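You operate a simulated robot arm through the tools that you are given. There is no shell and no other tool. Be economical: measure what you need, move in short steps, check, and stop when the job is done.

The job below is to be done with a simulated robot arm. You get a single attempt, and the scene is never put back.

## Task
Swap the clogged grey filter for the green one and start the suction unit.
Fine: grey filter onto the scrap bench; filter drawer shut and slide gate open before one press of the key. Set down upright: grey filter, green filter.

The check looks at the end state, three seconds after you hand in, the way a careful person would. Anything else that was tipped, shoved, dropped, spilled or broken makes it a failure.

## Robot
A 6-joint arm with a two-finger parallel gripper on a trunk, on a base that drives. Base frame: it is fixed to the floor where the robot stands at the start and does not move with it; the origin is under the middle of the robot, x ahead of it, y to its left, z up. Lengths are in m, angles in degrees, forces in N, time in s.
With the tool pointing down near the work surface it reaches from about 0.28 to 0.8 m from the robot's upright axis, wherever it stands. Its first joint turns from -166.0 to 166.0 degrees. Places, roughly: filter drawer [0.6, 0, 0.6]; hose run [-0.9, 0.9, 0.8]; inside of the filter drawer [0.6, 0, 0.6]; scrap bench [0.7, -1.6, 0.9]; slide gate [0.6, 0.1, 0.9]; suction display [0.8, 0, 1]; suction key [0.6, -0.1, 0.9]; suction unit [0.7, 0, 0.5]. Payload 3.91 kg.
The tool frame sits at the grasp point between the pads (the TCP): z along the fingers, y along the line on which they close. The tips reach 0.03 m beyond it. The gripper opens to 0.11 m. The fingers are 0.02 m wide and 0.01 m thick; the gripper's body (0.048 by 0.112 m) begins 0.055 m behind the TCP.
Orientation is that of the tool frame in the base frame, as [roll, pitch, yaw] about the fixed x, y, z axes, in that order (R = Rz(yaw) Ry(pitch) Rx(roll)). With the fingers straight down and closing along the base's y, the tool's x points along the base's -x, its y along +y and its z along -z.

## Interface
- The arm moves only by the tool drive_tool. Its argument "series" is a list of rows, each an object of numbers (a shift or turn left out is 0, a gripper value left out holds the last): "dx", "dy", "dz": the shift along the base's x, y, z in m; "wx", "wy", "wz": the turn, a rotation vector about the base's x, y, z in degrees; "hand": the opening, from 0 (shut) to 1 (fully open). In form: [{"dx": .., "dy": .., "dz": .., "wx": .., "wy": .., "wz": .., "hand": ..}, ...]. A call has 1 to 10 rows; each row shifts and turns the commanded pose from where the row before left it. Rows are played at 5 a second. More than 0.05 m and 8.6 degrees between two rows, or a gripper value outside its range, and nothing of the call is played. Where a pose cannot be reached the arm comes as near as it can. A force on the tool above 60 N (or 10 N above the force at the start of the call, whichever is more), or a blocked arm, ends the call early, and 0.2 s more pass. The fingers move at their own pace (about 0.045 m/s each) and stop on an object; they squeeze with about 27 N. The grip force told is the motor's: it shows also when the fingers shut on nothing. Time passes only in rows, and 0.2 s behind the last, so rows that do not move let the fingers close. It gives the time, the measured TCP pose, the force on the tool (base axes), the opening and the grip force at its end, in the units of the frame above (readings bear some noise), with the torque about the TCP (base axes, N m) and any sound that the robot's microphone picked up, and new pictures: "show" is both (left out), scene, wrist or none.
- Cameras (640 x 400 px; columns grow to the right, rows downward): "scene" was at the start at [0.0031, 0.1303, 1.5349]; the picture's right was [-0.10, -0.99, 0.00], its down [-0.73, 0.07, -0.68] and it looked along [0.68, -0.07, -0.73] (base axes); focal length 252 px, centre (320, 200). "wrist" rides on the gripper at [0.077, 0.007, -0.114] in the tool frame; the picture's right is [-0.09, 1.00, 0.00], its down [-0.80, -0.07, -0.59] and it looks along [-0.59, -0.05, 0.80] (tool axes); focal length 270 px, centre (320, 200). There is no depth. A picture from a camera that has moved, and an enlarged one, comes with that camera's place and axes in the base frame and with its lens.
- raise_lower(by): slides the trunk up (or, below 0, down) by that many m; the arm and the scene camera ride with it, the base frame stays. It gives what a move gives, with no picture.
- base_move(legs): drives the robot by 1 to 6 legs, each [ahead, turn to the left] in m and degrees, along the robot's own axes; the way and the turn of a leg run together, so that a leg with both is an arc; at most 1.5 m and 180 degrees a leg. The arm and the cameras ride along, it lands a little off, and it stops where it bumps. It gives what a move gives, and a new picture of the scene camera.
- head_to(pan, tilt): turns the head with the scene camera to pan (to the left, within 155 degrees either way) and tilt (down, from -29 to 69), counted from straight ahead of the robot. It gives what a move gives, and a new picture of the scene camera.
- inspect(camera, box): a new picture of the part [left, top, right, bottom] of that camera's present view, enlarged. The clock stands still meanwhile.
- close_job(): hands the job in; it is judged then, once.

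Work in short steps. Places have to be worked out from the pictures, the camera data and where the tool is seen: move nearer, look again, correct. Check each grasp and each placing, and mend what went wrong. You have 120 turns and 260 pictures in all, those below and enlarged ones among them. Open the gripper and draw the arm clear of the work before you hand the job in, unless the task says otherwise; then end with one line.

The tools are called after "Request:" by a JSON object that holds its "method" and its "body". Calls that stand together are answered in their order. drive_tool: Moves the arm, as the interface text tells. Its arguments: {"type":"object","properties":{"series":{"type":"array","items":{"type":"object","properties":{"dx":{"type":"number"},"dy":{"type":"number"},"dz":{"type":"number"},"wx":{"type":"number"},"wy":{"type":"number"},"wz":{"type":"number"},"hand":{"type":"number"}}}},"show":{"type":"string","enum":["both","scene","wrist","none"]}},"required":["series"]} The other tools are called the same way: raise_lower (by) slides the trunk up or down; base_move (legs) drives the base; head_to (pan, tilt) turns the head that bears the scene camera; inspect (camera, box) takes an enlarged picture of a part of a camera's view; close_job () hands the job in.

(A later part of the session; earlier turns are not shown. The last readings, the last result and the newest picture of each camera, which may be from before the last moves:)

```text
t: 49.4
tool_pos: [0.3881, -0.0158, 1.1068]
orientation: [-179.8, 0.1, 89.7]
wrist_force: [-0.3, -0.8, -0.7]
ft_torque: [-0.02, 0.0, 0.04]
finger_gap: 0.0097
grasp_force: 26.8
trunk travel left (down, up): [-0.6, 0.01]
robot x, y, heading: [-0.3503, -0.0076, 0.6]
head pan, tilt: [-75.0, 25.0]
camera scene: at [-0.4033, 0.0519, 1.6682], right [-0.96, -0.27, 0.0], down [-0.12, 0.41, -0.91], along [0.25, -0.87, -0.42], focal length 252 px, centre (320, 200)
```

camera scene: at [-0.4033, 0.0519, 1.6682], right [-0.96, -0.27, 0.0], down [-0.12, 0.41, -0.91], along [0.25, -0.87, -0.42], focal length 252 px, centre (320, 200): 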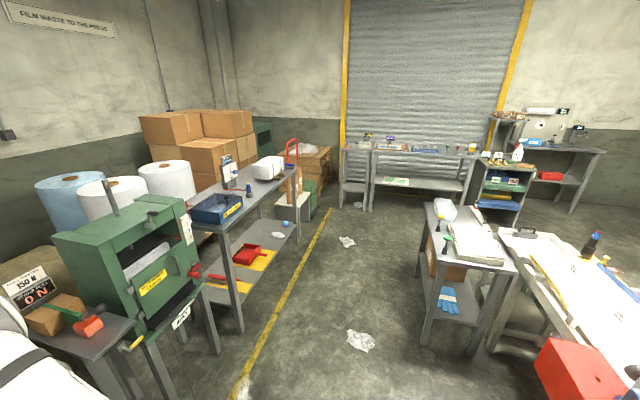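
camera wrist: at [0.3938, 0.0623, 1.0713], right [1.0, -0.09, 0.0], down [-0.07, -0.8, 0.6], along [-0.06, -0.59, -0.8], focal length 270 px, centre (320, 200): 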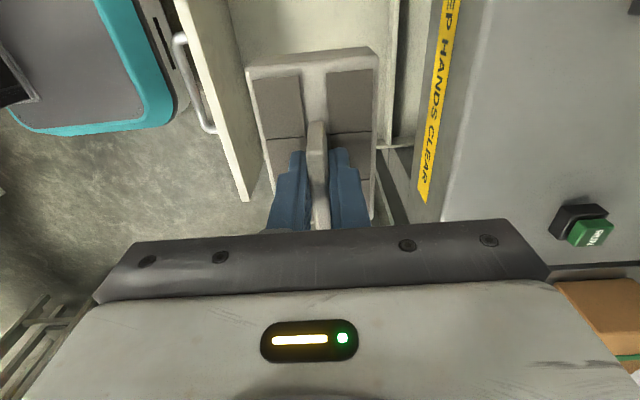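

I enlarge the bench with the blue tray to confirm it's the scrap bench.

Request:
{"method": "inspect", "body": {"camera": "scene", "box": [160, 140, 340, 310]}}

Request:
{"method": "drive_tool", "body": {"series": [{"dx": -0.05}, {"dx": -0.05}, {"dx": -0.05}, {"dx": -0.05}, {"dx": -0.05}, {"dx": -0.05}, {"dx": -0.04}], "show": "wrist"}}

```text
2.35 times, centred on (250, 225) of scene
camera zoom: at [-0.4033, 0.0519, 1.6682], right [-0.96, -0.27, 0.0], down [-0.12, 0.41, -0.91], along [0.25, -0.87, -0.42], focal length 594 px, centre (485, 141)
```

zoom: 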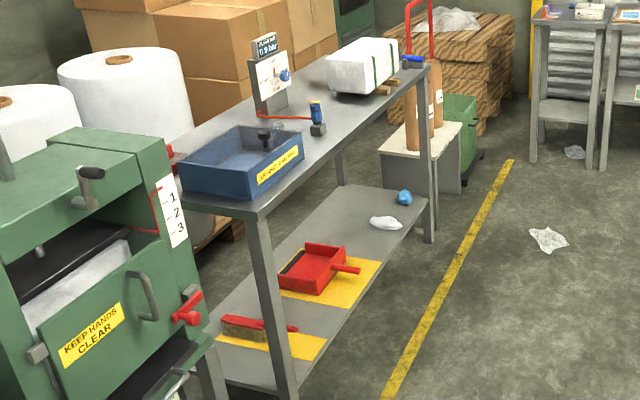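

```text
t: 51.0
tool_pos: [0.0435, -0.0161, 1.1064]
orientation: [-180.0, 0.1, 89.9]
wrist_force: [-0.8, 1.4, -1.6]
ft_torque: [-0.02, 0.01, 0.01]
finger_gap: 0.0095
grasp_force: 26.7
trunk travel left (down, up): [-0.6, 0.01]
robot x, y, heading: [-0.353, -0.0031, 0.7]
head pan, tilt: [-75.0, 25.0]
camera wrist: at [0.0516, 0.0609, 1.2222], right [1.0, -0.09, 0.0], down [-0.07, -0.8, 0.6], along [-0.06, -0.59, -0.8], focal length 270 px, centre (320, 200)
```

wrist: 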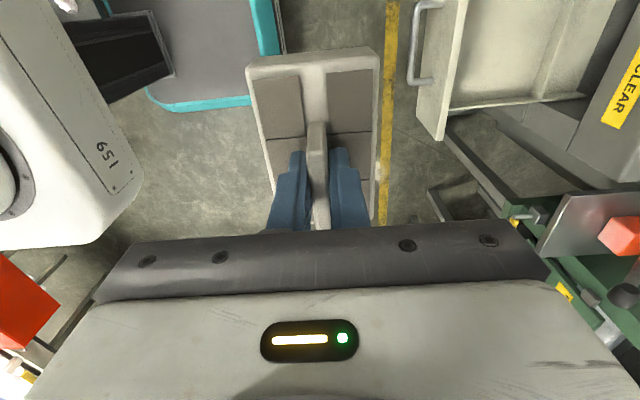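

The bench is the one at x≥0.47, y −1.0…−2.2; there seems to be free space near (0.6, −1.68) between the blue bottle and the white bag. I drive forward 0.2 to clear the bench behind, then turn right.

Request:
{"method": "base_move", "body": {"legs": [[0.2, 0], [0, -90]]}}

```text
t: 56.4
tool_pos: [-0.1608, -0.4029, 1.1068]
orientation: [-179.8, 0.0, -1.2]
wrist_force: [0.8, -0.6, -1.9]
ft_torque: [0.01, -0.02, 0.03]
finger_gap: 0.0096
grasp_force: 26.7
trunk travel left (down, up): [-0.6, 0.01]
robot x, y, heading: [-0.1248, -0.0082, -89.5]
head pan, tilt: [-75.0, 25.0]
camera scene: at [-0.0634, 0.0473, 1.6682], right [-0.26, 0.96, 0.0], down [0.41, 0.11, -0.91], along [-0.87, -0.24, -0.42], focal length 252 px, centre (320, 200)
```

scene: 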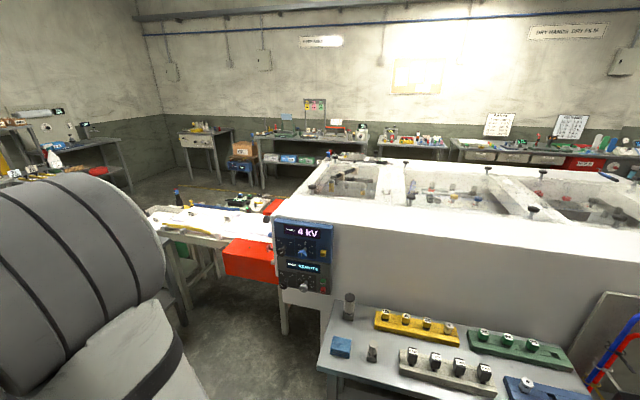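

Turned. I look ahead-left at the path and bench.

Request:
{"method": "head_to", "body": {"pan": 15, "tilt": 30}}

```text
t: 58.1
tool_pos: [-0.1621, -0.4015, 1.1077]
orientation: [-179.8, 0.1, -1.2]
wrist_force: [-0.6, 0.0, -1.4]
ft_torque: [-0.01, -0.04, 0.0]
finger_gap: 0.0095
grasp_force: 27.4
trunk travel left (down, up): [-0.6, 0.01]
robot x, y, heading: [-0.1291, -0.0041, -89.5]
head pan, tilt: [15.0, 30.0]
camera scene: at [0.0497, -0.016, 1.6602], right [-0.96, -0.26, 0.0], down [-0.13, 0.48, -0.87], along [0.23, -0.84, -0.5], focal length 252 px, centre (320, 200)
```

scene: 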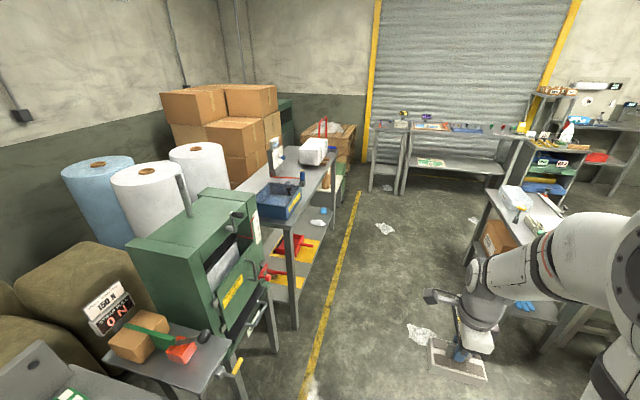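

Path is clear. Drive ahead 1.62 m.

Request:
{"method": "base_move", "body": {"legs": [[0.8, 0], [0.82, 0]]}}

Request:
{"method": "head_to", "body": {"pan": 70, "tilt": 40}}

```text
t: 66.4
tool_pos: [-0.1341, -2.0274, 1.1064]
orientation: [-179.7, 0.1, 0.3]
wrist_force: [-0.2, 0.2, -1.3]
ft_torque: [0.01, 0.01, 0.03]
finger_gap: 0.0098
grasp_force: 27.3
trunk travel left (down, up): [-0.6, 0.01]
robot x, y, heading: [-0.1039, -1.632, -88.0]
head pan, tilt: [15.0, 30.0]
camera scene: at [0.0688, -1.6371, 1.6602], right [-0.96, -0.29, 0.0], down [-0.14, 0.48, -0.87], along [0.25, -0.83, -0.5], focal length 252 px, centre (320, 200)
```

scene: 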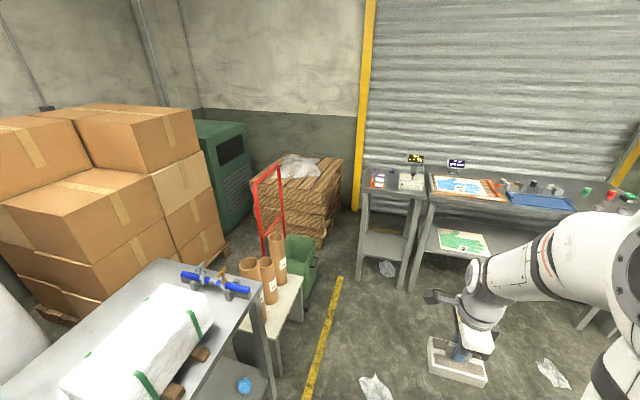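

```text
t: 67.6
tool_pos: [-0.1327, -2.0279, 1.1066]
orientation: [-179.8, 0.0, 0.3]
wrist_force: [0.4, 0.8, -1.5]
ft_torque: [-0.02, 0.0, 0.0]
finger_gap: 0.0095
grasp_force: 26.8
trunk travel left (down, up): [-0.6, 0.01]
robot x, y, heading: [-0.1075, -1.6275, -88.2]
head pan, tilt: [70.0, 40.0]
camera scene: at [0.1235, -1.5767, 1.6449], right [-0.32, -0.95, 0.0], down [-0.61, 0.2, -0.77], along [0.73, -0.24, -0.64], focal length 252 px, centre (320, 200)
```

scene: 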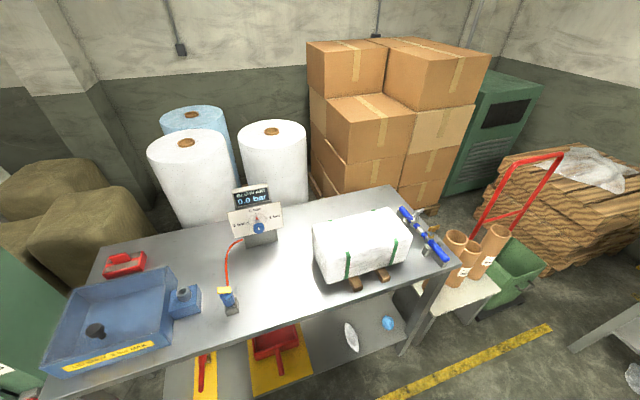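

There's a free gap between bottle and bag at about (0.62, −1.60). I turn left to face the bench.

Request:
{"method": "base_move", "body": {"legs": [[0, 88.2]]}}

Request:
{"method": "head_to", "body": {"pan": 0, "tilt": 48}}

```text
t: 71.8
tool_pos: [0.2922, -1.6727, 1.1072]
orientation: [-179.8, -0.1, 88.2]
wrist_force: [-0.2, -0.9, -0.7]
ft_torque: [-0.01, 0.01, 0.01]
finger_gap: 0.0096
grasp_force: 26.8
trunk travel left (down, up): [-0.6, 0.01]
robot x, y, heading: [-0.1057, -1.6475, -0.7]
head pan, tilt: [70.0, 40.0]
camera scene: at [-0.1496, -1.4179, 1.645], right [0.94, -0.35, 0.0], down [-0.23, -0.6, -0.77], along [0.27, 0.72, -0.64], focal length 252 px, centre (320, 200)
```

scene: 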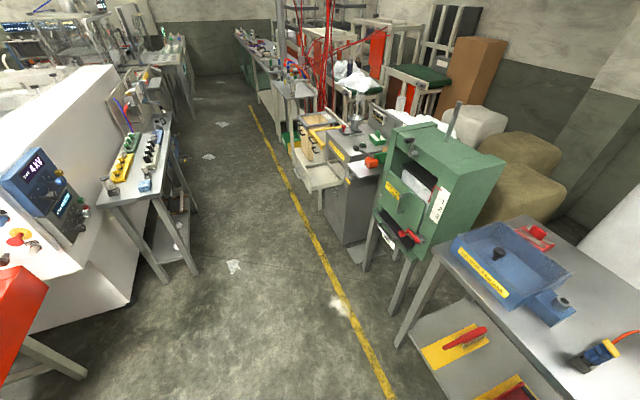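

```text
t: 73.2
tool_pos: [0.292, -1.6727, 1.1083]
orientation: [-179.8, 0.1, 88.4]
wrist_force: [0.6, 0.4, -0.6]
ft_torque: [0.0, -0.01, 0.0]
finger_gap: 0.0098
grasp_force: 27.0
trunk travel left (down, up): [-0.6, 0.01]
robot x, y, heading: [-0.1028, -1.6491, -0.6]
head pan, tilt: [0.0, 48.0]
camera scene: at [-0.1, -1.4974, 1.6334], right [-0.01, -1.0, 0.0], down [-0.74, 0.01, -0.67], along [0.67, -0.01, -0.74], focal length 252 px, centre (320, 200)
```

scene: 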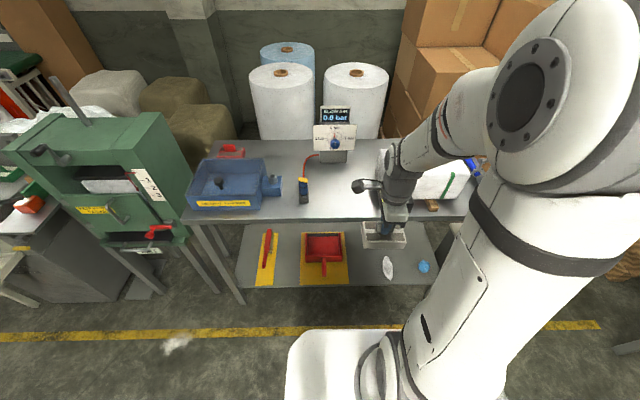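

Target on bench ≈ (0.60, −1.605). I move above it.

Request:
{"method": "drive_tool", "body": {"series": [{"dx": 0.0, "dy": 0.045}, {"dx": 0.04, "dy": 0.023}, {"dx": 0.045}, {"dx": 0.045}, {"dx": 0.045}, {"dx": 0.045}, {"dx": 0.045}, {"dx": 0.043}, {}]}}

```text
t: 75.2
tool_pos: [0.5984, -1.6047, 1.1072]
orientation: [-179.8, 0.2, 88.1]
wrist_force: [-0.1, -0.6, -0.9]
ft_torque: [0.02, -0.02, 0.01]
finger_gap: 0.0097
grasp_force: 26.6
trunk travel left (down, up): [-0.6, 0.01]
robot x, y, heading: [-0.1057, -1.6444, -0.7]
head pan, tilt: [0.0, 48.0]
camera scene: at [-0.1006, -1.4974, 1.6334], right [-0.01, -1.0, 0.0], down [-0.74, 0.01, -0.67], along [0.67, -0.01, -0.74], focal length 252 px, centre (320, 200)
camera wrist: at [0.6079, -1.5272, 1.2215], right [0.99, -0.12, 0.0], down [-0.09, -0.8, 0.6], along [-0.07, -0.59, -0.8], focal length 270 px, centre (320, 200)
```

scene: 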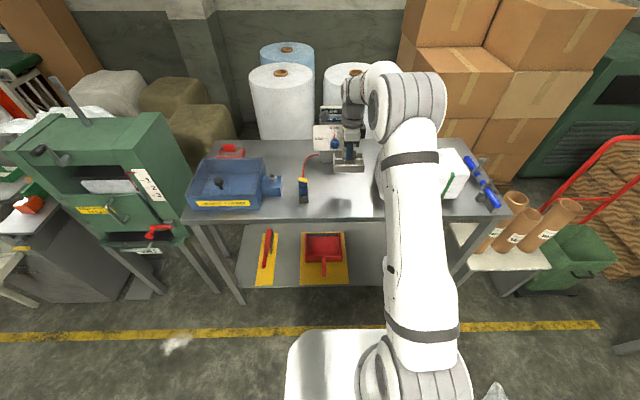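
wrist: 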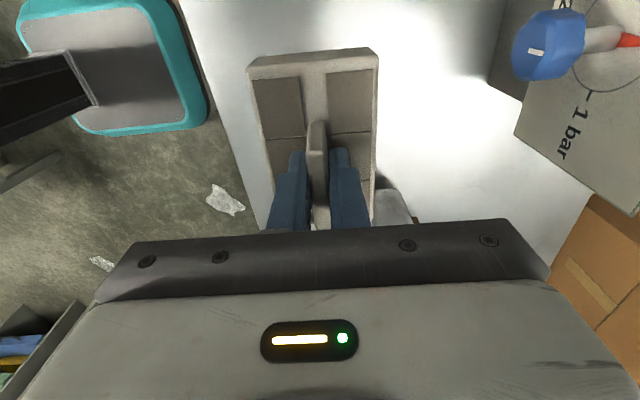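

I check what the pale object beside the near end of the filter is.

Request:
{"method": "inspect", "body": {"camera": "wrist", "box": [360, 100, 500, 230]}}

Request:
{"method": "inspect", "body": {"camera": "scene", "box": [270, 100, 470, 230]}}

```text
3.08 times, centred on (430, 165) of wrist
camera zoom: at [0.6079, -1.5272, 1.2215], right [0.99, -0.12, 0.0], down [-0.09, -0.8, 0.6], along [-0.07, -0.59, -0.8], focal length 832 px, centre (-18, 308)
```

zoom: 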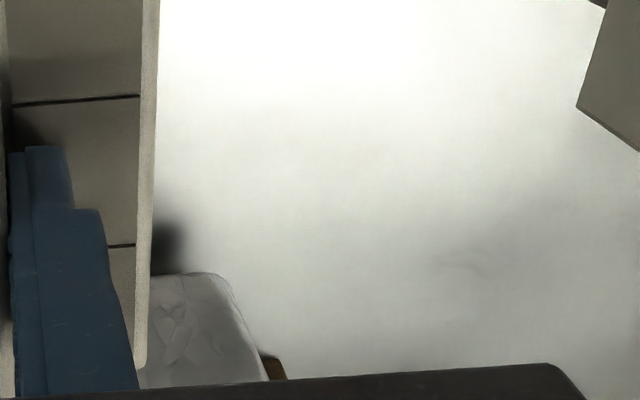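

```text
3.08 times, centred on (370, 165) of scene
camera zoom: at [-0.1006, -1.4974, 1.6334], right [-0.01, -1.0, 0.0], down [-0.74, 0.01, -0.67], along [0.67, -0.01, -0.74], focal length 776 px, centre (166, 308)
```

zoom: 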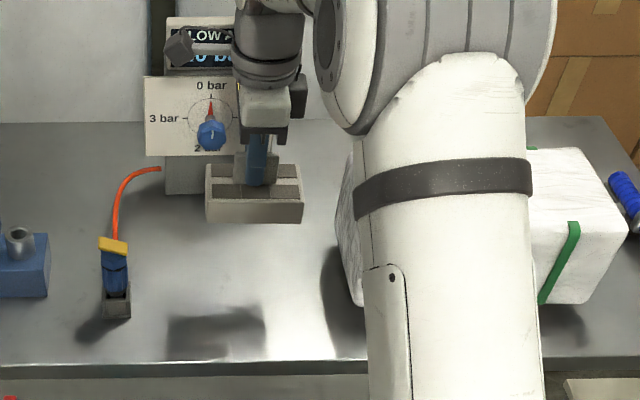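

The bag and bottle are each ≥7 cm away from the filter's footprint. I descend.

Request:
{"method": "drive_tool", "body": {"series": [{"dz": -0.03}, {"dz": -0.03}, {"dz": -0.03}, {}]}}

Request:
{"method": "inspect", "body": {"camera": "scene", "box": [270, 120, 430, 230]}}

```text
t: 76.2
tool_pos: [0.6001, -1.6046, 1.0155]
orientation: [-179.8, 0.1, 88.2]
wrist_force: [-1.6, -0.1, -2.0]
ft_torque: [0.01, -0.03, -0.02]
finger_gap: 0.01
grasp_force: 27.5
trunk travel left (down, up): [-0.6, 0.01]
robot x, y, heading: [-0.1078, -1.6474, -0.6]
head pan, tilt: [0.0, 48.0]
camera scene: at [-0.1, -1.4974, 1.6334], right [-0.01, -1.0, 0.0], down [-0.74, 0.01, -0.67], along [0.67, -0.01, -0.74], focal length 252 px, centre (320, 200)
camera wrist: at [0.6093, -1.5263, 1.1311], right [0.99, -0.12, 0.0], down [-0.09, -0.8, 0.6], along [-0.07, -0.59, -0.8], focal length 270 px, centre (320, 200)
```

scene: 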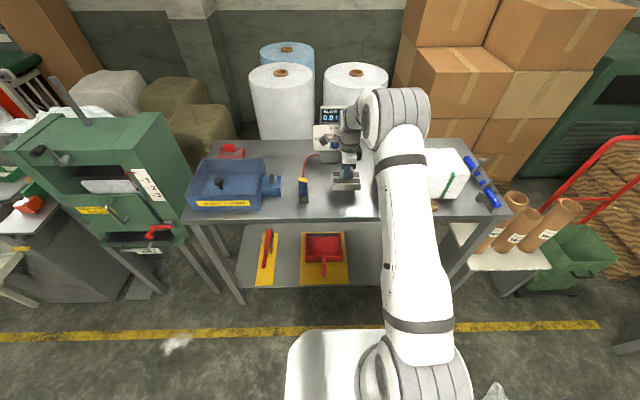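
wrist: 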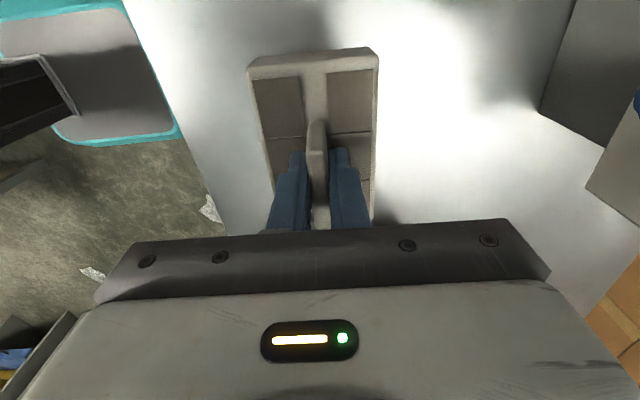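

```text
3.64 times, centred on (350, 175) of scene
camera zoom: at [-0.1, -1.4974, 1.6334], right [-0.01, -1.0, 0.0], down [-0.74, 0.01, -0.67], along [0.67, -0.01, -0.74], focal length 918 px, centre (211, 291)
```

zoom: 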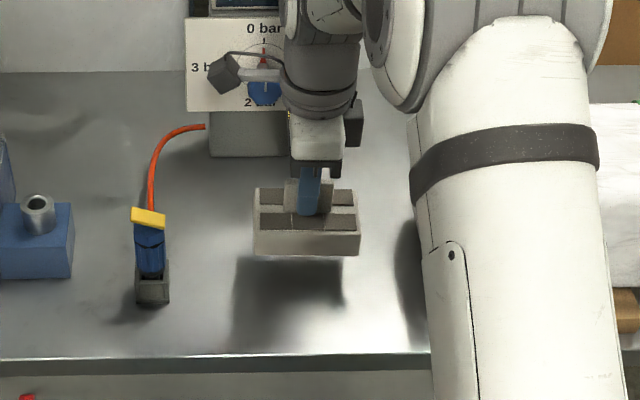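

Clear below. I go down in small steps until contact.

Request:
{"method": "drive_tool", "body": {"series": [{"dz": -0.02}, {"dz": -0.012}, {"dz": -0.006}, {"dz": -0.006}, {}], "show": "scene"}}

Request:
{"method": "inspect", "body": {"camera": "scene", "box": [270, 120, 430, 230]}}

```text
t: 77.4
tool_pos: [0.5987, -1.6044, 0.9725]
orientation: [-179.9, 0.1, 88.3]
wrist_force: [0.7, 0.3, -1.1]
ft_torque: [0.02, 0.0, 0.0]
finger_gap: 0.0097
grasp_force: 26.4
trunk travel left (down, up): [-0.6, 0.01]
robot x, y, heading: [-0.1072, -1.645, -0.6]
head pan, tilt: [0.0, 48.0]
camera scene: at [-0.0997, -1.4974, 1.6334], right [-0.01, -1.0, 0.0], down [-0.74, 0.01, -0.67], along [0.67, -0.01, -0.74], focal length 252 px, centre (320, 200)
```

scene: 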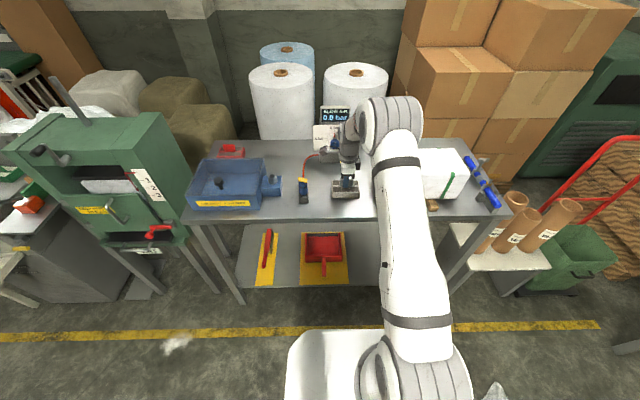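

```text
3.64 times, centred on (350, 175) of scene
camera zoom: at [-0.0997, -1.4974, 1.6334], right [-0.01, -1.0, 0.0], down [-0.74, 0.01, -0.67], along [0.67, -0.01, -0.74], focal length 918 px, centre (211, 291)
```

zoom: 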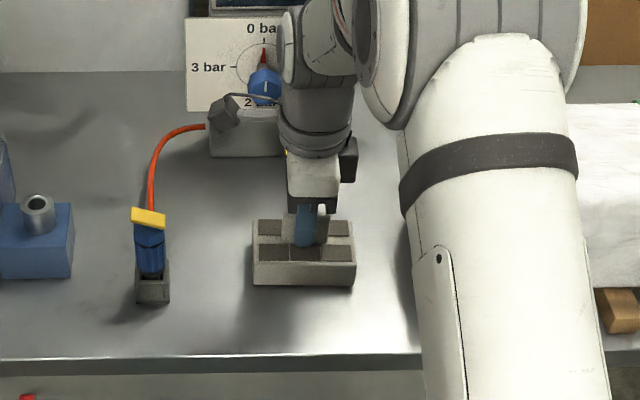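

Nearly down but no contact yet. I continue in 3 mm steps.

Request:
{"method": "drive_tool", "body": {"series": [{"dz": -0.004}, {"dz": -0.004}, {"dz": -0.003}, {"dz": -0.003}, {}], "show": "none"}}

Request:
{"method": "inspect", "body": {"camera": "scene", "box": [300, 150, 400, 220]}}

```text
t: 78.6
tool_pos: [0.5981, -1.6036, 0.9636]
orientation: [179.7, 0.0, 88.4]
wrist_force: [5.1, 1.2, 39.6]
ft_torque: [0.02, 0.09, 0.04]
finger_gap: 0.0096
grasp_force: 27.4
trunk travel left (down, up): [-0.6, 0.01]
robot x, y, heading: [-0.1045, -1.6496, -0.6]
head pan, tilt: [0.0, 48.0]
```

```text
5.71 times, centred on (350, 185) of scene
camera zoom: at [-0.1043, -1.4974, 1.6337], right [-0.01, -1.0, 0.0], down [-0.74, 0.01, -0.67], along [0.67, -0.01, -0.74], focal length 1442 px, centre (149, 286)
```

zoom: 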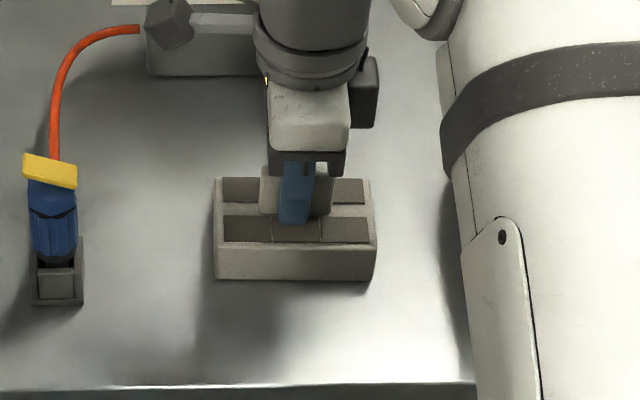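

Contact (40 N): it's standing flat. I ease the pressure, open, and lift away.

Request:
{"method": "drive_tool", "body": {"series": [{"dz": 0.004}, {"hand": 0.5}, {}, {}, {}, {"dz": 0.02}, {"dz": 0.04}, {"dz": 0.05}, {"dz": 0.04}], "show": "wrist"}}

Request:
{"method": "inspect", "body": {"camera": "scene", "box": [270, 120, 430, 230]}}

```text
t: 80.6
tool_pos: [0.6003, -1.6036, 1.1138]
orientation: [-179.8, 0.1, 88.2]
wrist_force: [0.3, -0.7, -0.3]
ft_torque: [-0.03, 0.0, 0.03]
finger_gap: 0.0549
grasp_force: 0.0
trunk travel left (down, up): [-0.6, 0.01]
robot x, y, heading: [-0.1056, -1.6477, -0.8]
head pan, tilt: [0.0, 48.0]
camera wrist: at [0.6093, -1.5261, 1.2273], right [0.99, -0.12, 0.0], down [-0.09, -0.8, 0.6], along [-0.07, -0.59, -0.8], focal length 270 px, centre (320, 200)
```

wrist: 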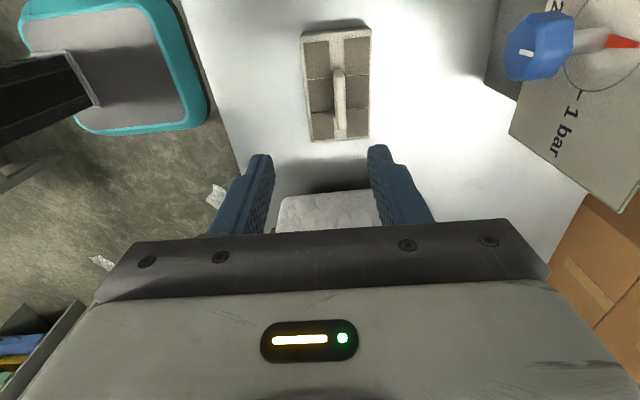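

```text
3.64 times, centred on (350, 175) of scene
camera zoom: at [-0.1003, -1.4975, 1.6333], right [-0.01, -1.0, 0.0], down [-0.74, 0.01, -0.67], along [0.67, -0.01, -0.74], focal length 918 px, centre (211, 291)
```

zoom: 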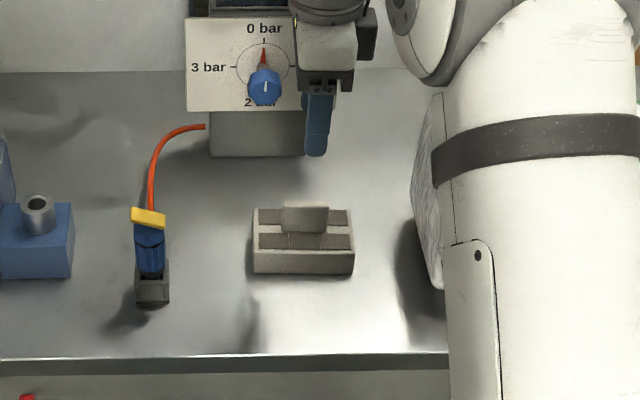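

Grey filter stands upright on the bench. I retract the arm and retrace the route back.

Request:
{"method": "drive_tool", "body": {"series": [{"dx": -0.05}, {"dx": -0.05}, {"dx": -0.05}, {"dx": -0.05}, {"dx": -0.05}, {"dx": -0.05}], "show": "none"}}

Request:
{"method": "base_move", "body": {"legs": [[0, -89]]}}

Request:
{"method": "head_to", "body": {"pan": 150, "tilt": 40}}

```text
t: 82.0
tool_pos: [0.2962, -1.6035, 1.1168]
orientation: [-180.0, 0.1, 88.1]
wrist_force: [-0.6, 0.5, -0.1]
ft_torque: [-0.03, 0.02, -0.01]
finger_gap: 0.055
grasp_force: 0.0
trunk travel left (down, up): [-0.6, 0.01]
robot x, y, heading: [-0.1027, -1.6506, -0.9]
head pan, tilt: [0.0, 48.0]
```

```text
t: 86.1
tool_pos: [-0.0516, -2.0497, 1.1171]
orientation: [-179.7, 0.1, -0.5]
wrist_force: [-0.2, 1.1, 0.0]
ft_torque: [0.01, 0.01, -0.03]
finger_gap: 0.055
grasp_force: 0.1
trunk travel left (down, up): [-0.6, 0.01]
robot x, y, heading: [-0.0802, -1.6485, -89.1]
head pan, tilt: [0.0, 48.0]
camera scene: at [0.0692, -1.6475, 1.6333], right [-1.0, -0.02, 0.0], down [-0.01, 0.74, -0.67], along [0.01, -0.67, -0.74], focal length 252 px, centre (320, 200)
```

scene: 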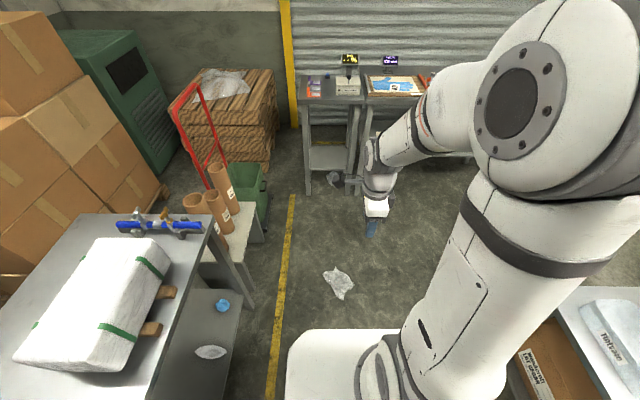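

```text
t: 88.5
tool_pos: [-0.051, -2.0496, 1.1174]
orientation: [-179.9, 0.1, -0.5]
wrist_force: [0.7, -0.1, 0.3]
ft_torque: [-0.02, -0.02, -0.01]
finger_gap: 0.0548
grasp_force: 0.1
trunk travel left (down, up): [-0.6, 0.01]
robot x, y, heading: [-0.082, -1.6505, -88.8]
head pan, tilt: [150.0, 40.0]
camera scene: at [0.1083, -1.4939, 1.6448], right [0.88, -0.48, 0.0], down [-0.31, -0.56, -0.77], along [0.37, 0.67, -0.64], focal length 252 px, centre (320, 200)
```

scene: 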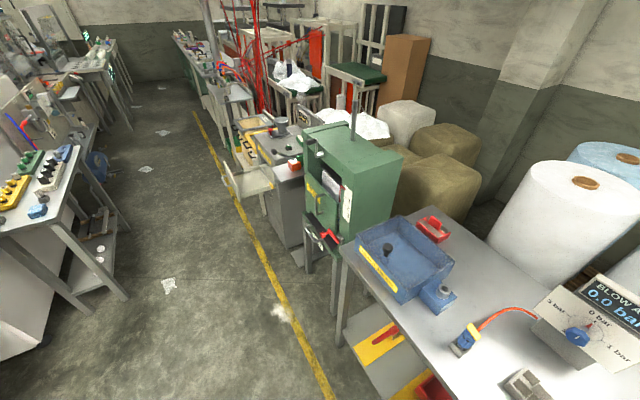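

Path behind is clear. I back up 1.63 m, then turn left to face the unit.

Request:
{"method": "base_move", "body": {"legs": [[-0.83, 0], [-0.8, 0]]}}

```text
t: 96.8
tool_pos: [-0.0752, -0.4325, 1.1161]
orientation: [-179.8, 0.2, -0.9]
wrist_force: [0.1, 0.5, 0.0]
ft_torque: [-0.01, -0.01, -0.03]
finger_gap: 0.055
grasp_force: 0.1
trunk travel left (down, up): [-0.6, 0.01]
robot x, y, heading: [-0.1013, -0.0303, -88.9]
head pan, tilt: [150.0, 40.0]
camera scene: at [0.087, 0.1238, 1.6448], right [0.87, -0.49, 0.0], down [-0.31, -0.56, -0.77], along [0.37, 0.67, -0.64], focal length 252 px, centre (320, 200)
```

scene: 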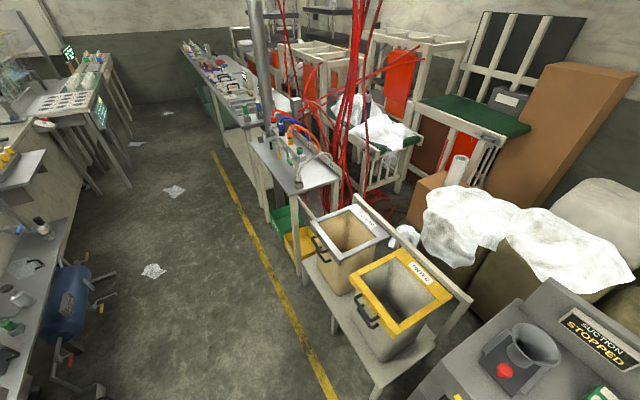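

Display now reads STOPPED. Turn left to face the unit.

Request:
{"method": "base_move", "body": {"legs": [[0, 89]]}}

Request:
{"method": "head_to", "body": {"pan": 0, "tilt": 50}}

Request:
{"method": "inspect", "body": {"camera": "scene", "box": [260, 100, 420, 220]}}

```text
t: 100.9
tool_pos: [0.3008, -0.0157, 1.1162]
orientation: [-179.8, 0.0, 87.3]
wrist_force: [-0.3, -0.2, 0.3]
ft_torque: [0.01, -0.01, 0.0]
finger_gap: 0.0549
grasp_force: 0.1
trunk travel left (down, up): [-0.6, 0.01]
robot x, y, heading: [-0.1015, -0.0408, -1.2]
head pan, tilt: [150.0, 40.0]
camera scene: at [-0.249, 0.1516, 1.6449], right [0.52, 0.85, 0.0], down [0.55, -0.33, -0.77], along [-0.65, 0.4, -0.64], focal length 252 px, centre (320, 200)
```

scene: 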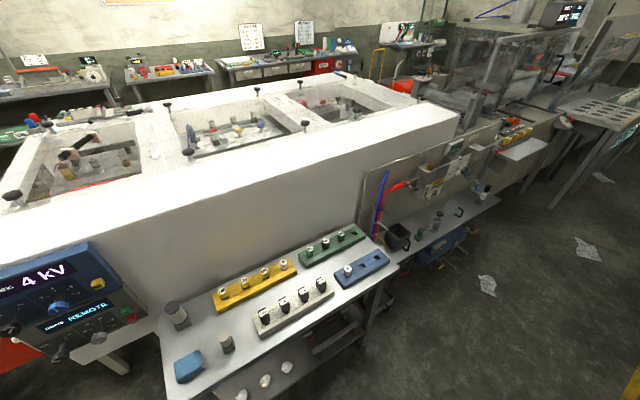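

```text
t: 103.2
tool_pos: [0.3014, -0.0152, 1.1172]
orientation: [-179.8, 0.2, 87.2]
wrist_force: [0.5, -0.3, -0.6]
ft_torque: [-0.01, -0.05, 0.03]
finger_gap: 0.0551
grasp_force: 0.1
trunk travel left (down, up): [-0.6, 0.01]
robot x, y, heading: [-0.1009, -0.0439, -1.3]
head pan, tilt: [0.0, 50.0]
camera scene: at [-0.0984, 0.1064, 1.6307], right [-0.02, -1.0, 0.0], down [-0.77, 0.02, -0.64], along [0.64, -0.02, -0.77], focal length 252 px, centre (320, 200)
```

scene: 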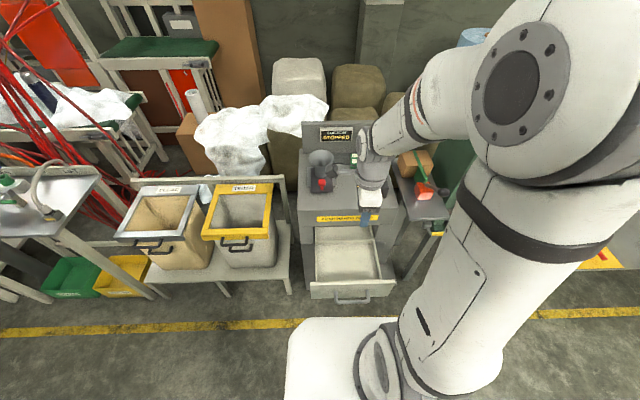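

```text
3.33 times, centred on (340, 160) of scene
camera zoom: at [-0.0984, 0.1064, 1.6307], right [-0.02, -1.0, 0.0], down [-0.77, 0.02, -0.64], along [0.64, -0.02, -0.77], focal length 841 px, centre (253, 333)
```

zoom: 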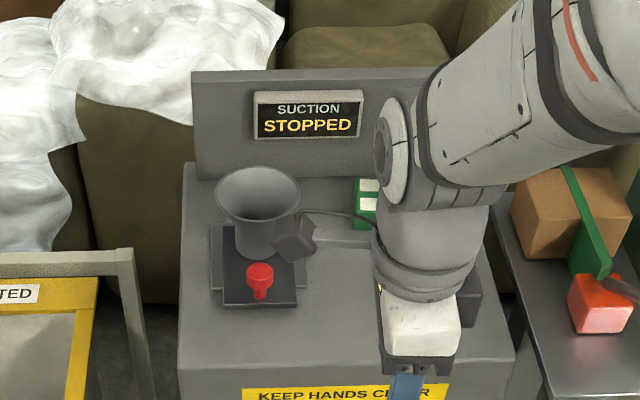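

The green filter sits near (0.73, −0.10), slightly too far. I drive 0.08 m ahead (base passes below the drawer), then extend over it.

Request:
{"method": "base_move", "body": {"legs": [[0.08, 1.2]]}}

Request:
{"method": "drive_tool", "body": {"series": [{"dx": 0.05}, {"dx": 0.05}, {"dx": 0.05, "wz": 2.0}, {"dx": 0.03}, {"dx": 0.02, "dy": -0.02}, {"dy": -0.03}, {}]}}

```text
t: 104.3
tool_pos: [0.382, -0.0082, 1.1152]
orientation: [-179.7, 0.1, 88.5]
wrist_force: [0.6, 0.4, -0.1]
ft_torque: [0.01, 0.01, -0.02]
finger_gap: 0.055
grasp_force: 0.0
trunk travel left (down, up): [-0.6, 0.01]
robot x, y, heading: [-0.0229, -0.0465, -0.3]
head pan, tilt: [0.0, 50.0]
camera scene: at [-0.0182, 0.103, 1.6307], right [0.0, -1.0, 0.0], down [-0.77, 0.0, -0.64], along [0.64, 0.0, -0.77], focal length 252 px, centre (320, 200)
```

scene: 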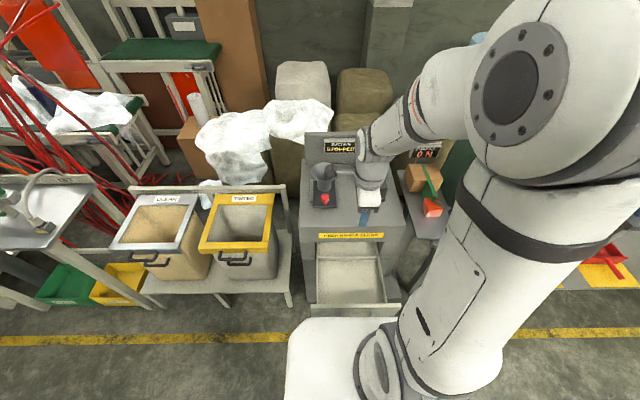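

```text
t: 105.9
tool_pos: [0.5825, -0.0584, 1.114]
orientation: [-179.7, 0.1, 90.5]
wrist_force: [-0.1, -0.4, 0.3]
ft_torque: [0.01, -0.02, 0.0]
finger_gap: 0.055
grasp_force: 0.1
trunk travel left (down, up): [-0.6, 0.01]
robot x, y, heading: [-0.0212, -0.0478, -0.3]
head pan, tilt: [0.0, 50.0]
camera scene: at [-0.02, 0.1032, 1.6306], right [0.0, -1.0, 0.0], down [-0.77, 0.0, -0.64], along [0.64, 0.0, -0.77], focal length 252 px, centre (320, 200)
camera wrist: at [0.5875, 0.0182, 1.2287], right [1.0, -0.08, 0.0], down [-0.06, -0.8, 0.6], along [-0.05, -0.59, -0.8], focal length 270 px, centre (320, 200)
```

scene: 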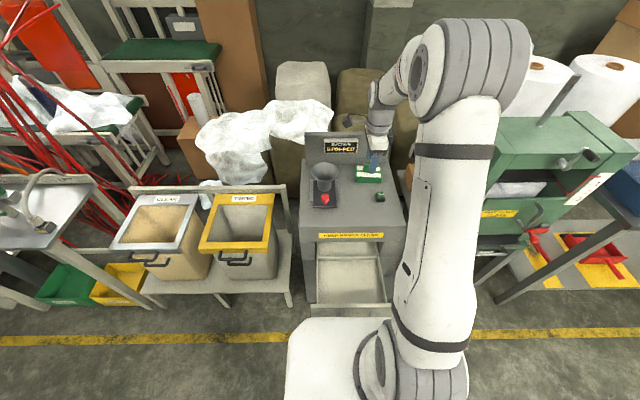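
wrist: 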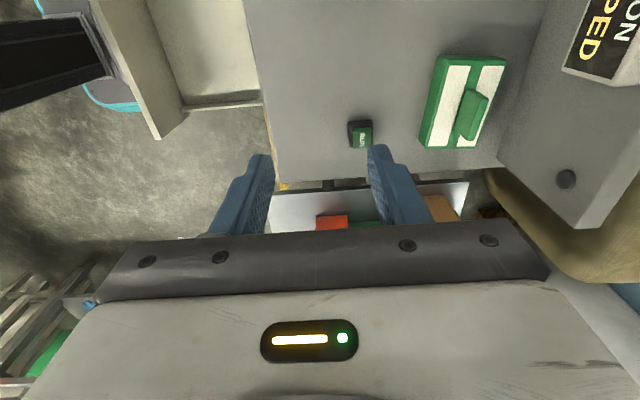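

I enlarge the green filter for its fin position.

Request:
{"method": "inspect", "body": {"camera": "wrist", "box": [400, 30, 560, 170]}}

Request:
{"method": "inspect", "body": {"camera": "scene", "box": [300, 130, 420, 220]}}

```text
2.86 times, centred on (480, 100) of wrist
camera zoom: at [0.5875, 0.0182, 1.2287], right [1.0, -0.08, 0.0], down [-0.06, -0.8, 0.6], along [-0.05, -0.59, -0.8], focal length 772 px, centre (-137, 486)
```

zoom: 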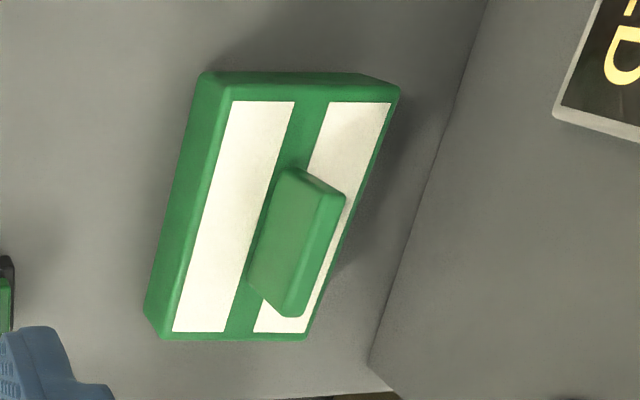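

```text
4.44 times, centred on (360, 175) of scene
camera zoom: at [-0.02, 0.1032, 1.6306], right [0.0, -1.0, 0.0], down [-0.77, 0.0, -0.64], along [0.64, 0.0, -0.77], focal length 1122 px, centre (142, 311)
```

zoom: 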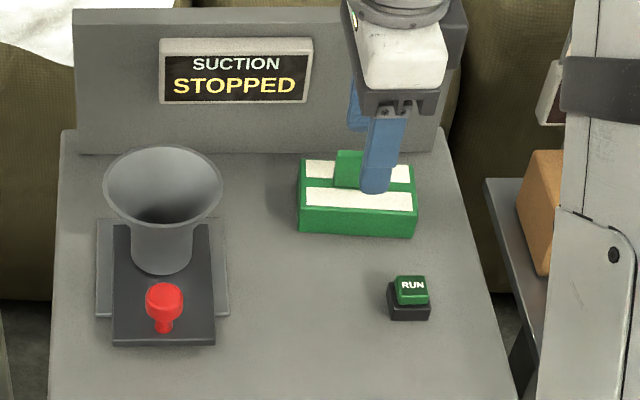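

Plate top centre ≈ (0.76, −0.10, 0.88); I need a bit more reach, so I drive 0.05 m closer, then move above it.

Request:
{"method": "base_move", "body": {"legs": [[0.05, 0.3]]}}

Request:
{"method": "drive_tool", "body": {"series": [{"dx": 0.04, "dy": -0.015}, {"dx": 0.04, "dy": -0.015}, {"dx": 0.02, "dy": -0.008}, {"dx": 0.015}, {}]}}

```text
t: 106.8
tool_pos: [0.6345, -0.0554, 1.1129]
orientation: [-179.7, 0.0, 90.9]
wrist_force: [-0.2, -1.1, -0.4]
ft_torque: [0.04, 0.04, -0.03]
finger_gap: 0.0548
grasp_force: 0.2
trunk travel left (down, up): [-0.6, 0.01]
robot x, y, heading: [0.0292, -0.048, -0.1]
head pan, tilt: [0.0, 50.0]
camera scene: at [0.0326, 0.1027, 1.6306], right [0.0, -1.0, 0.0], down [-0.77, 0.0, -0.64], along [0.64, 0.0, -0.77], focal length 252 px, centre (320, 200)
```

scene: 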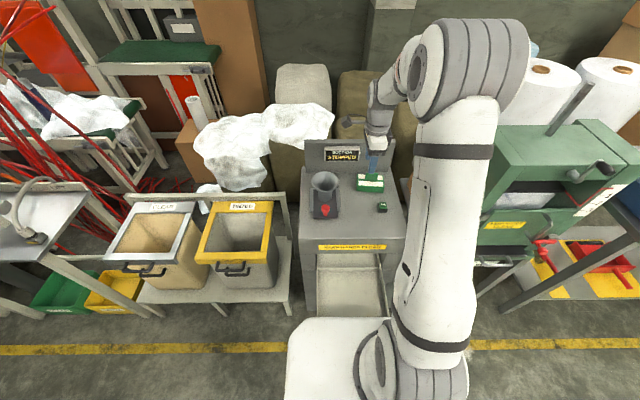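

```text
t: 108.0
tool_pos: [0.7476, -0.0933, 1.1142]
orientation: [-179.6, 0.1, 90.8]
wrist_force: [-1.5, 0.4, -0.6]
ft_torque: [0.01, 0.0, 0.02]
finger_gap: 0.055
grasp_force: 0.1
trunk travel left (down, up): [-0.6, 0.01]
robot x, y, heading: [0.0298, -0.048, 0.0]
head pan, tilt: [0.0, 50.0]
camera scene: at [0.0303, 0.1028, 1.6307], right [0.0, -1.0, 0.0], down [-0.77, 0.0, -0.64], along [0.64, 0.0, -0.77], focal length 252 px, centre (320, 200)
camera wrist: at [0.7531, -0.016, 1.2285], right [1.0, -0.07, 0.0], down [-0.06, -0.8, 0.6], along [-0.05, -0.59, -0.8], focal length 270 px, centre (320, 200)
```

scene: 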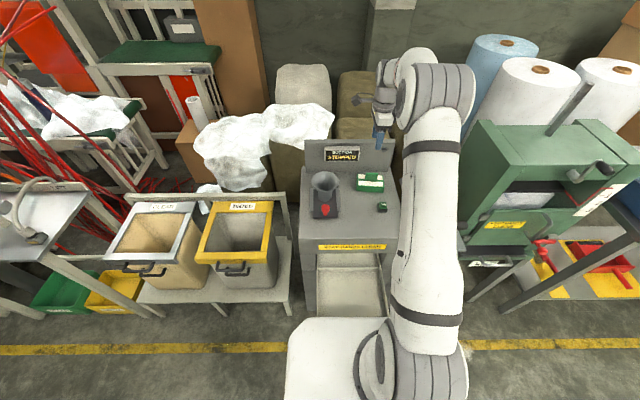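
wrist: 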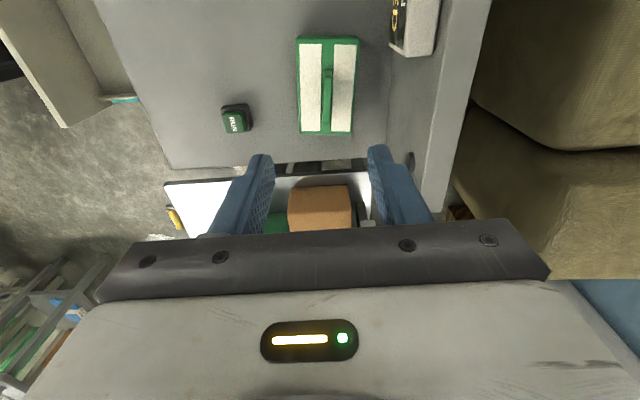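

Fin top now estimated at (0.754, −0.099, ~0.912). I centre and descend partway.

Request:
{"method": "drive_tool", "body": {"series": [{"dx": 0.006, "dy": -0.006}, {"dz": -0.045}, {"dz": -0.045}, {"dz": -0.03}, {}]}}

Request:
{"method": "inspect", "body": {"camera": "wrist", "box": [230, 20, 430, 230]}}

```text
t: 109.2
tool_pos: [0.7513, -0.0991, 0.9948]
orientation: [-179.8, 0.1, 90.8]
wrist_force: [-0.6, 1.1, 0.4]
ft_torque: [0.03, -0.03, -0.01]
finger_gap: 0.0546
grasp_force: 0.0
trunk travel left (down, up): [-0.6, 0.01]
robot x, y, heading: [0.0305, -0.0464, -0.3]
head pan, tilt: [0.0, 50.0]
camera scene: at [0.0303, 0.1028, 1.6307], right [0.0, -1.0, 0.0], down [-0.77, 0.0, -0.64], along [0.64, 0.0, -0.77], focal length 252 px, centre (320, 200)
camera wrist: at [0.7576, -0.0208, 1.1091], right [1.0, -0.07, 0.0], down [-0.06, -0.8, 0.6], along [-0.05, -0.59, -0.8], focal length 270 px, centre (320, 200)
```

scene: 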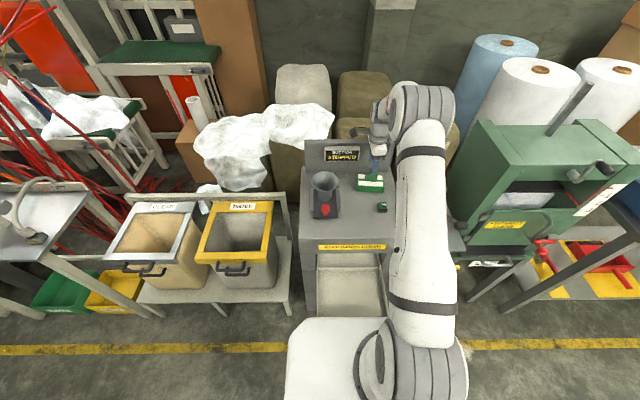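
wrist: 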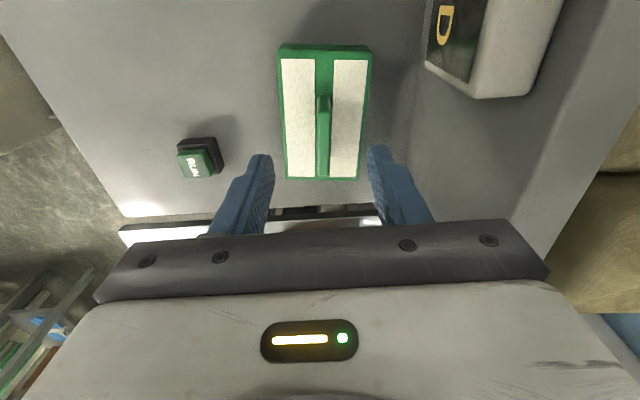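

```text
1.90 times, centred on (330, 125) of wrist
camera zoom: at [0.7576, -0.0208, 1.1091], right [1.0, -0.07, 0.0], down [-0.06, -0.8, 0.6], along [-0.05, -0.59, -0.8], focal length 515 px, centre (301, 343)
```

zoom: 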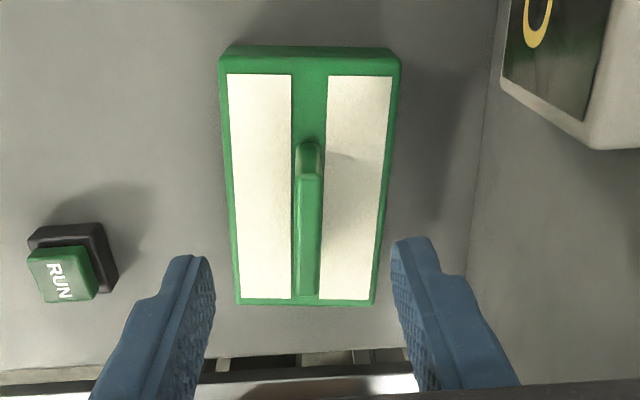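

Aligned well. I descend to the grasp height (≈0.92) with a slight y shift.

Request:
{"method": "drive_tool", "body": {"series": [{"dy": -0.004, "dz": -0.03}, {"dz": -0.025}, {"dz": -0.012}, {"dz": -0.006}, {}], "show": "wrist"}}

```text
t: 110.4
tool_pos: [0.7535, -0.1048, 0.9236]
orientation: [-180.0, 0.1, 90.8]
wrist_force: [3.1, -1.4, 16.1]
ft_torque: [0.03, -0.07, 0.02]
finger_gap: 0.054
grasp_force: 0.2
trunk travel left (down, up): [-0.6, 0.01]
robot x, y, heading: [0.0273, -0.0479, -0.1]
head pan, tilt: [0.0, 50.0]
camera wrist: at [0.7586, -0.0261, 1.0382], right [1.0, -0.07, 0.0], down [-0.06, -0.8, 0.6], along [-0.04, -0.59, -0.8], focal length 270 px, centre (320, 200)
```

wrist: 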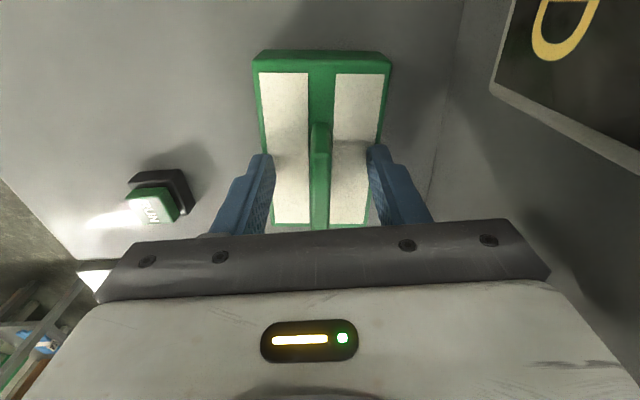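

Fingertips just touch the frame (16 N). I rise 5 mm and close on the fin.

Request:
{"method": "drive_tool", "body": {"series": [{"dz": 0.005}, {"hand": 0}, {}, {}, {}, {}, {}, {"dz": 0.01}, {"dz": 0.02}, {}], "show": "wrist"}}

```text
t: 112.6
tool_pos: [0.7541, -0.1045, 0.9571]
orientation: [-179.7, 0.0, 90.8]
wrist_force: [0.8, -0.1, -1.7]
ft_torque: [-0.01, -0.01, -0.03]
finger_gap: 0.0098
grasp_force: 26.6
trunk travel left (down, up): [-0.6, 0.01]
robot x, y, heading: [0.0293, -0.0448, -0.1]
head pan, tilt: [0.0, 50.0]
camera wrist: at [0.7597, -0.0272, 1.0718], right [1.0, -0.07, 0.0], down [-0.06, -0.8, 0.6], along [-0.05, -0.59, -0.8], focal length 270 px, centre (320, 200)
```

wrist: 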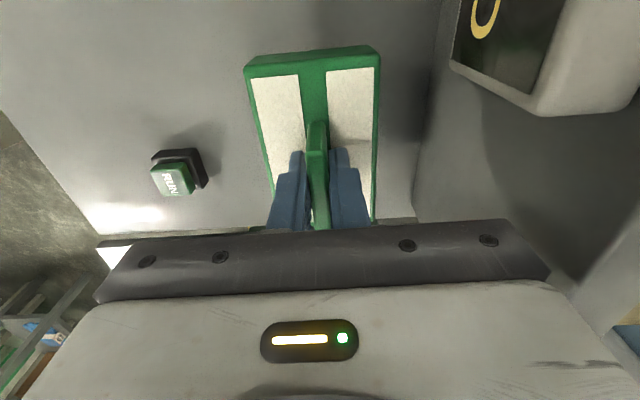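

Held. I lift high, retract from over the unit, and back the base up 0.2 m.

Request:
{"method": "drive_tool", "body": {"series": [{"dz": 0.05}, {"dz": 0.05}, {"dz": 0.05}, {"dx": -0.045, "dy": 0.015}, {"dx": -0.045, "dy": 0.015}, {"dx": -0.045, "dy": 0.015}, {"dx": -0.045, "dy": 0.015}, {"dx": -0.045, "dy": 0.015}, {"dx": -0.045, "dy": 0.013}], "show": "none"}}

Request:
{"method": "base_move", "body": {"legs": [[-0.2, 0]]}}

```text
t: 114.6
tool_pos: [0.4806, -0.0147, 1.1066]
orientation: [-179.9, 0.2, 90.8]
wrist_force: [0.0, -0.3, -0.2]
ft_torque: [0.01, -0.05, 0.0]
finger_gap: 0.0095
grasp_force: 27.3
trunk travel left (down, up): [-0.6, 0.01]
robot x, y, heading: [0.0269, -0.0481, -0.0]
head pan, tilt: [0.0, 50.0]
```

```text
t: 116.2
tool_pos: [0.2773, -0.0147, 1.1079]
orientation: [-179.8, 0.1, 90.9]
wrist_force: [-0.3, 0.4, -2.2]
ft_torque: [-0.02, -0.01, 0.0]
finger_gap: 0.0096
grasp_force: 27.3
trunk travel left (down, up): [-0.6, 0.01]
robot x, y, heading: [-0.1765, -0.0465, -0.2]
head pan, tilt: [0.0, 50.0]
camera scene: at [-0.1751, 0.1031, 1.6307], right [0.0, -1.0, 0.0], down [-0.77, 0.0, -0.64], along [0.64, 0.0, -0.77], focal length 252 px, centre (320, 200)
```

scene: 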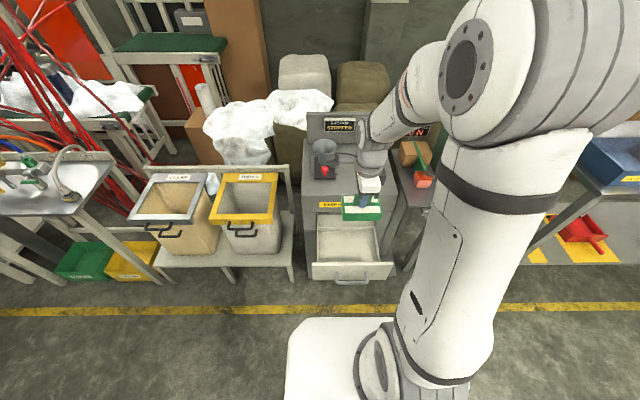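

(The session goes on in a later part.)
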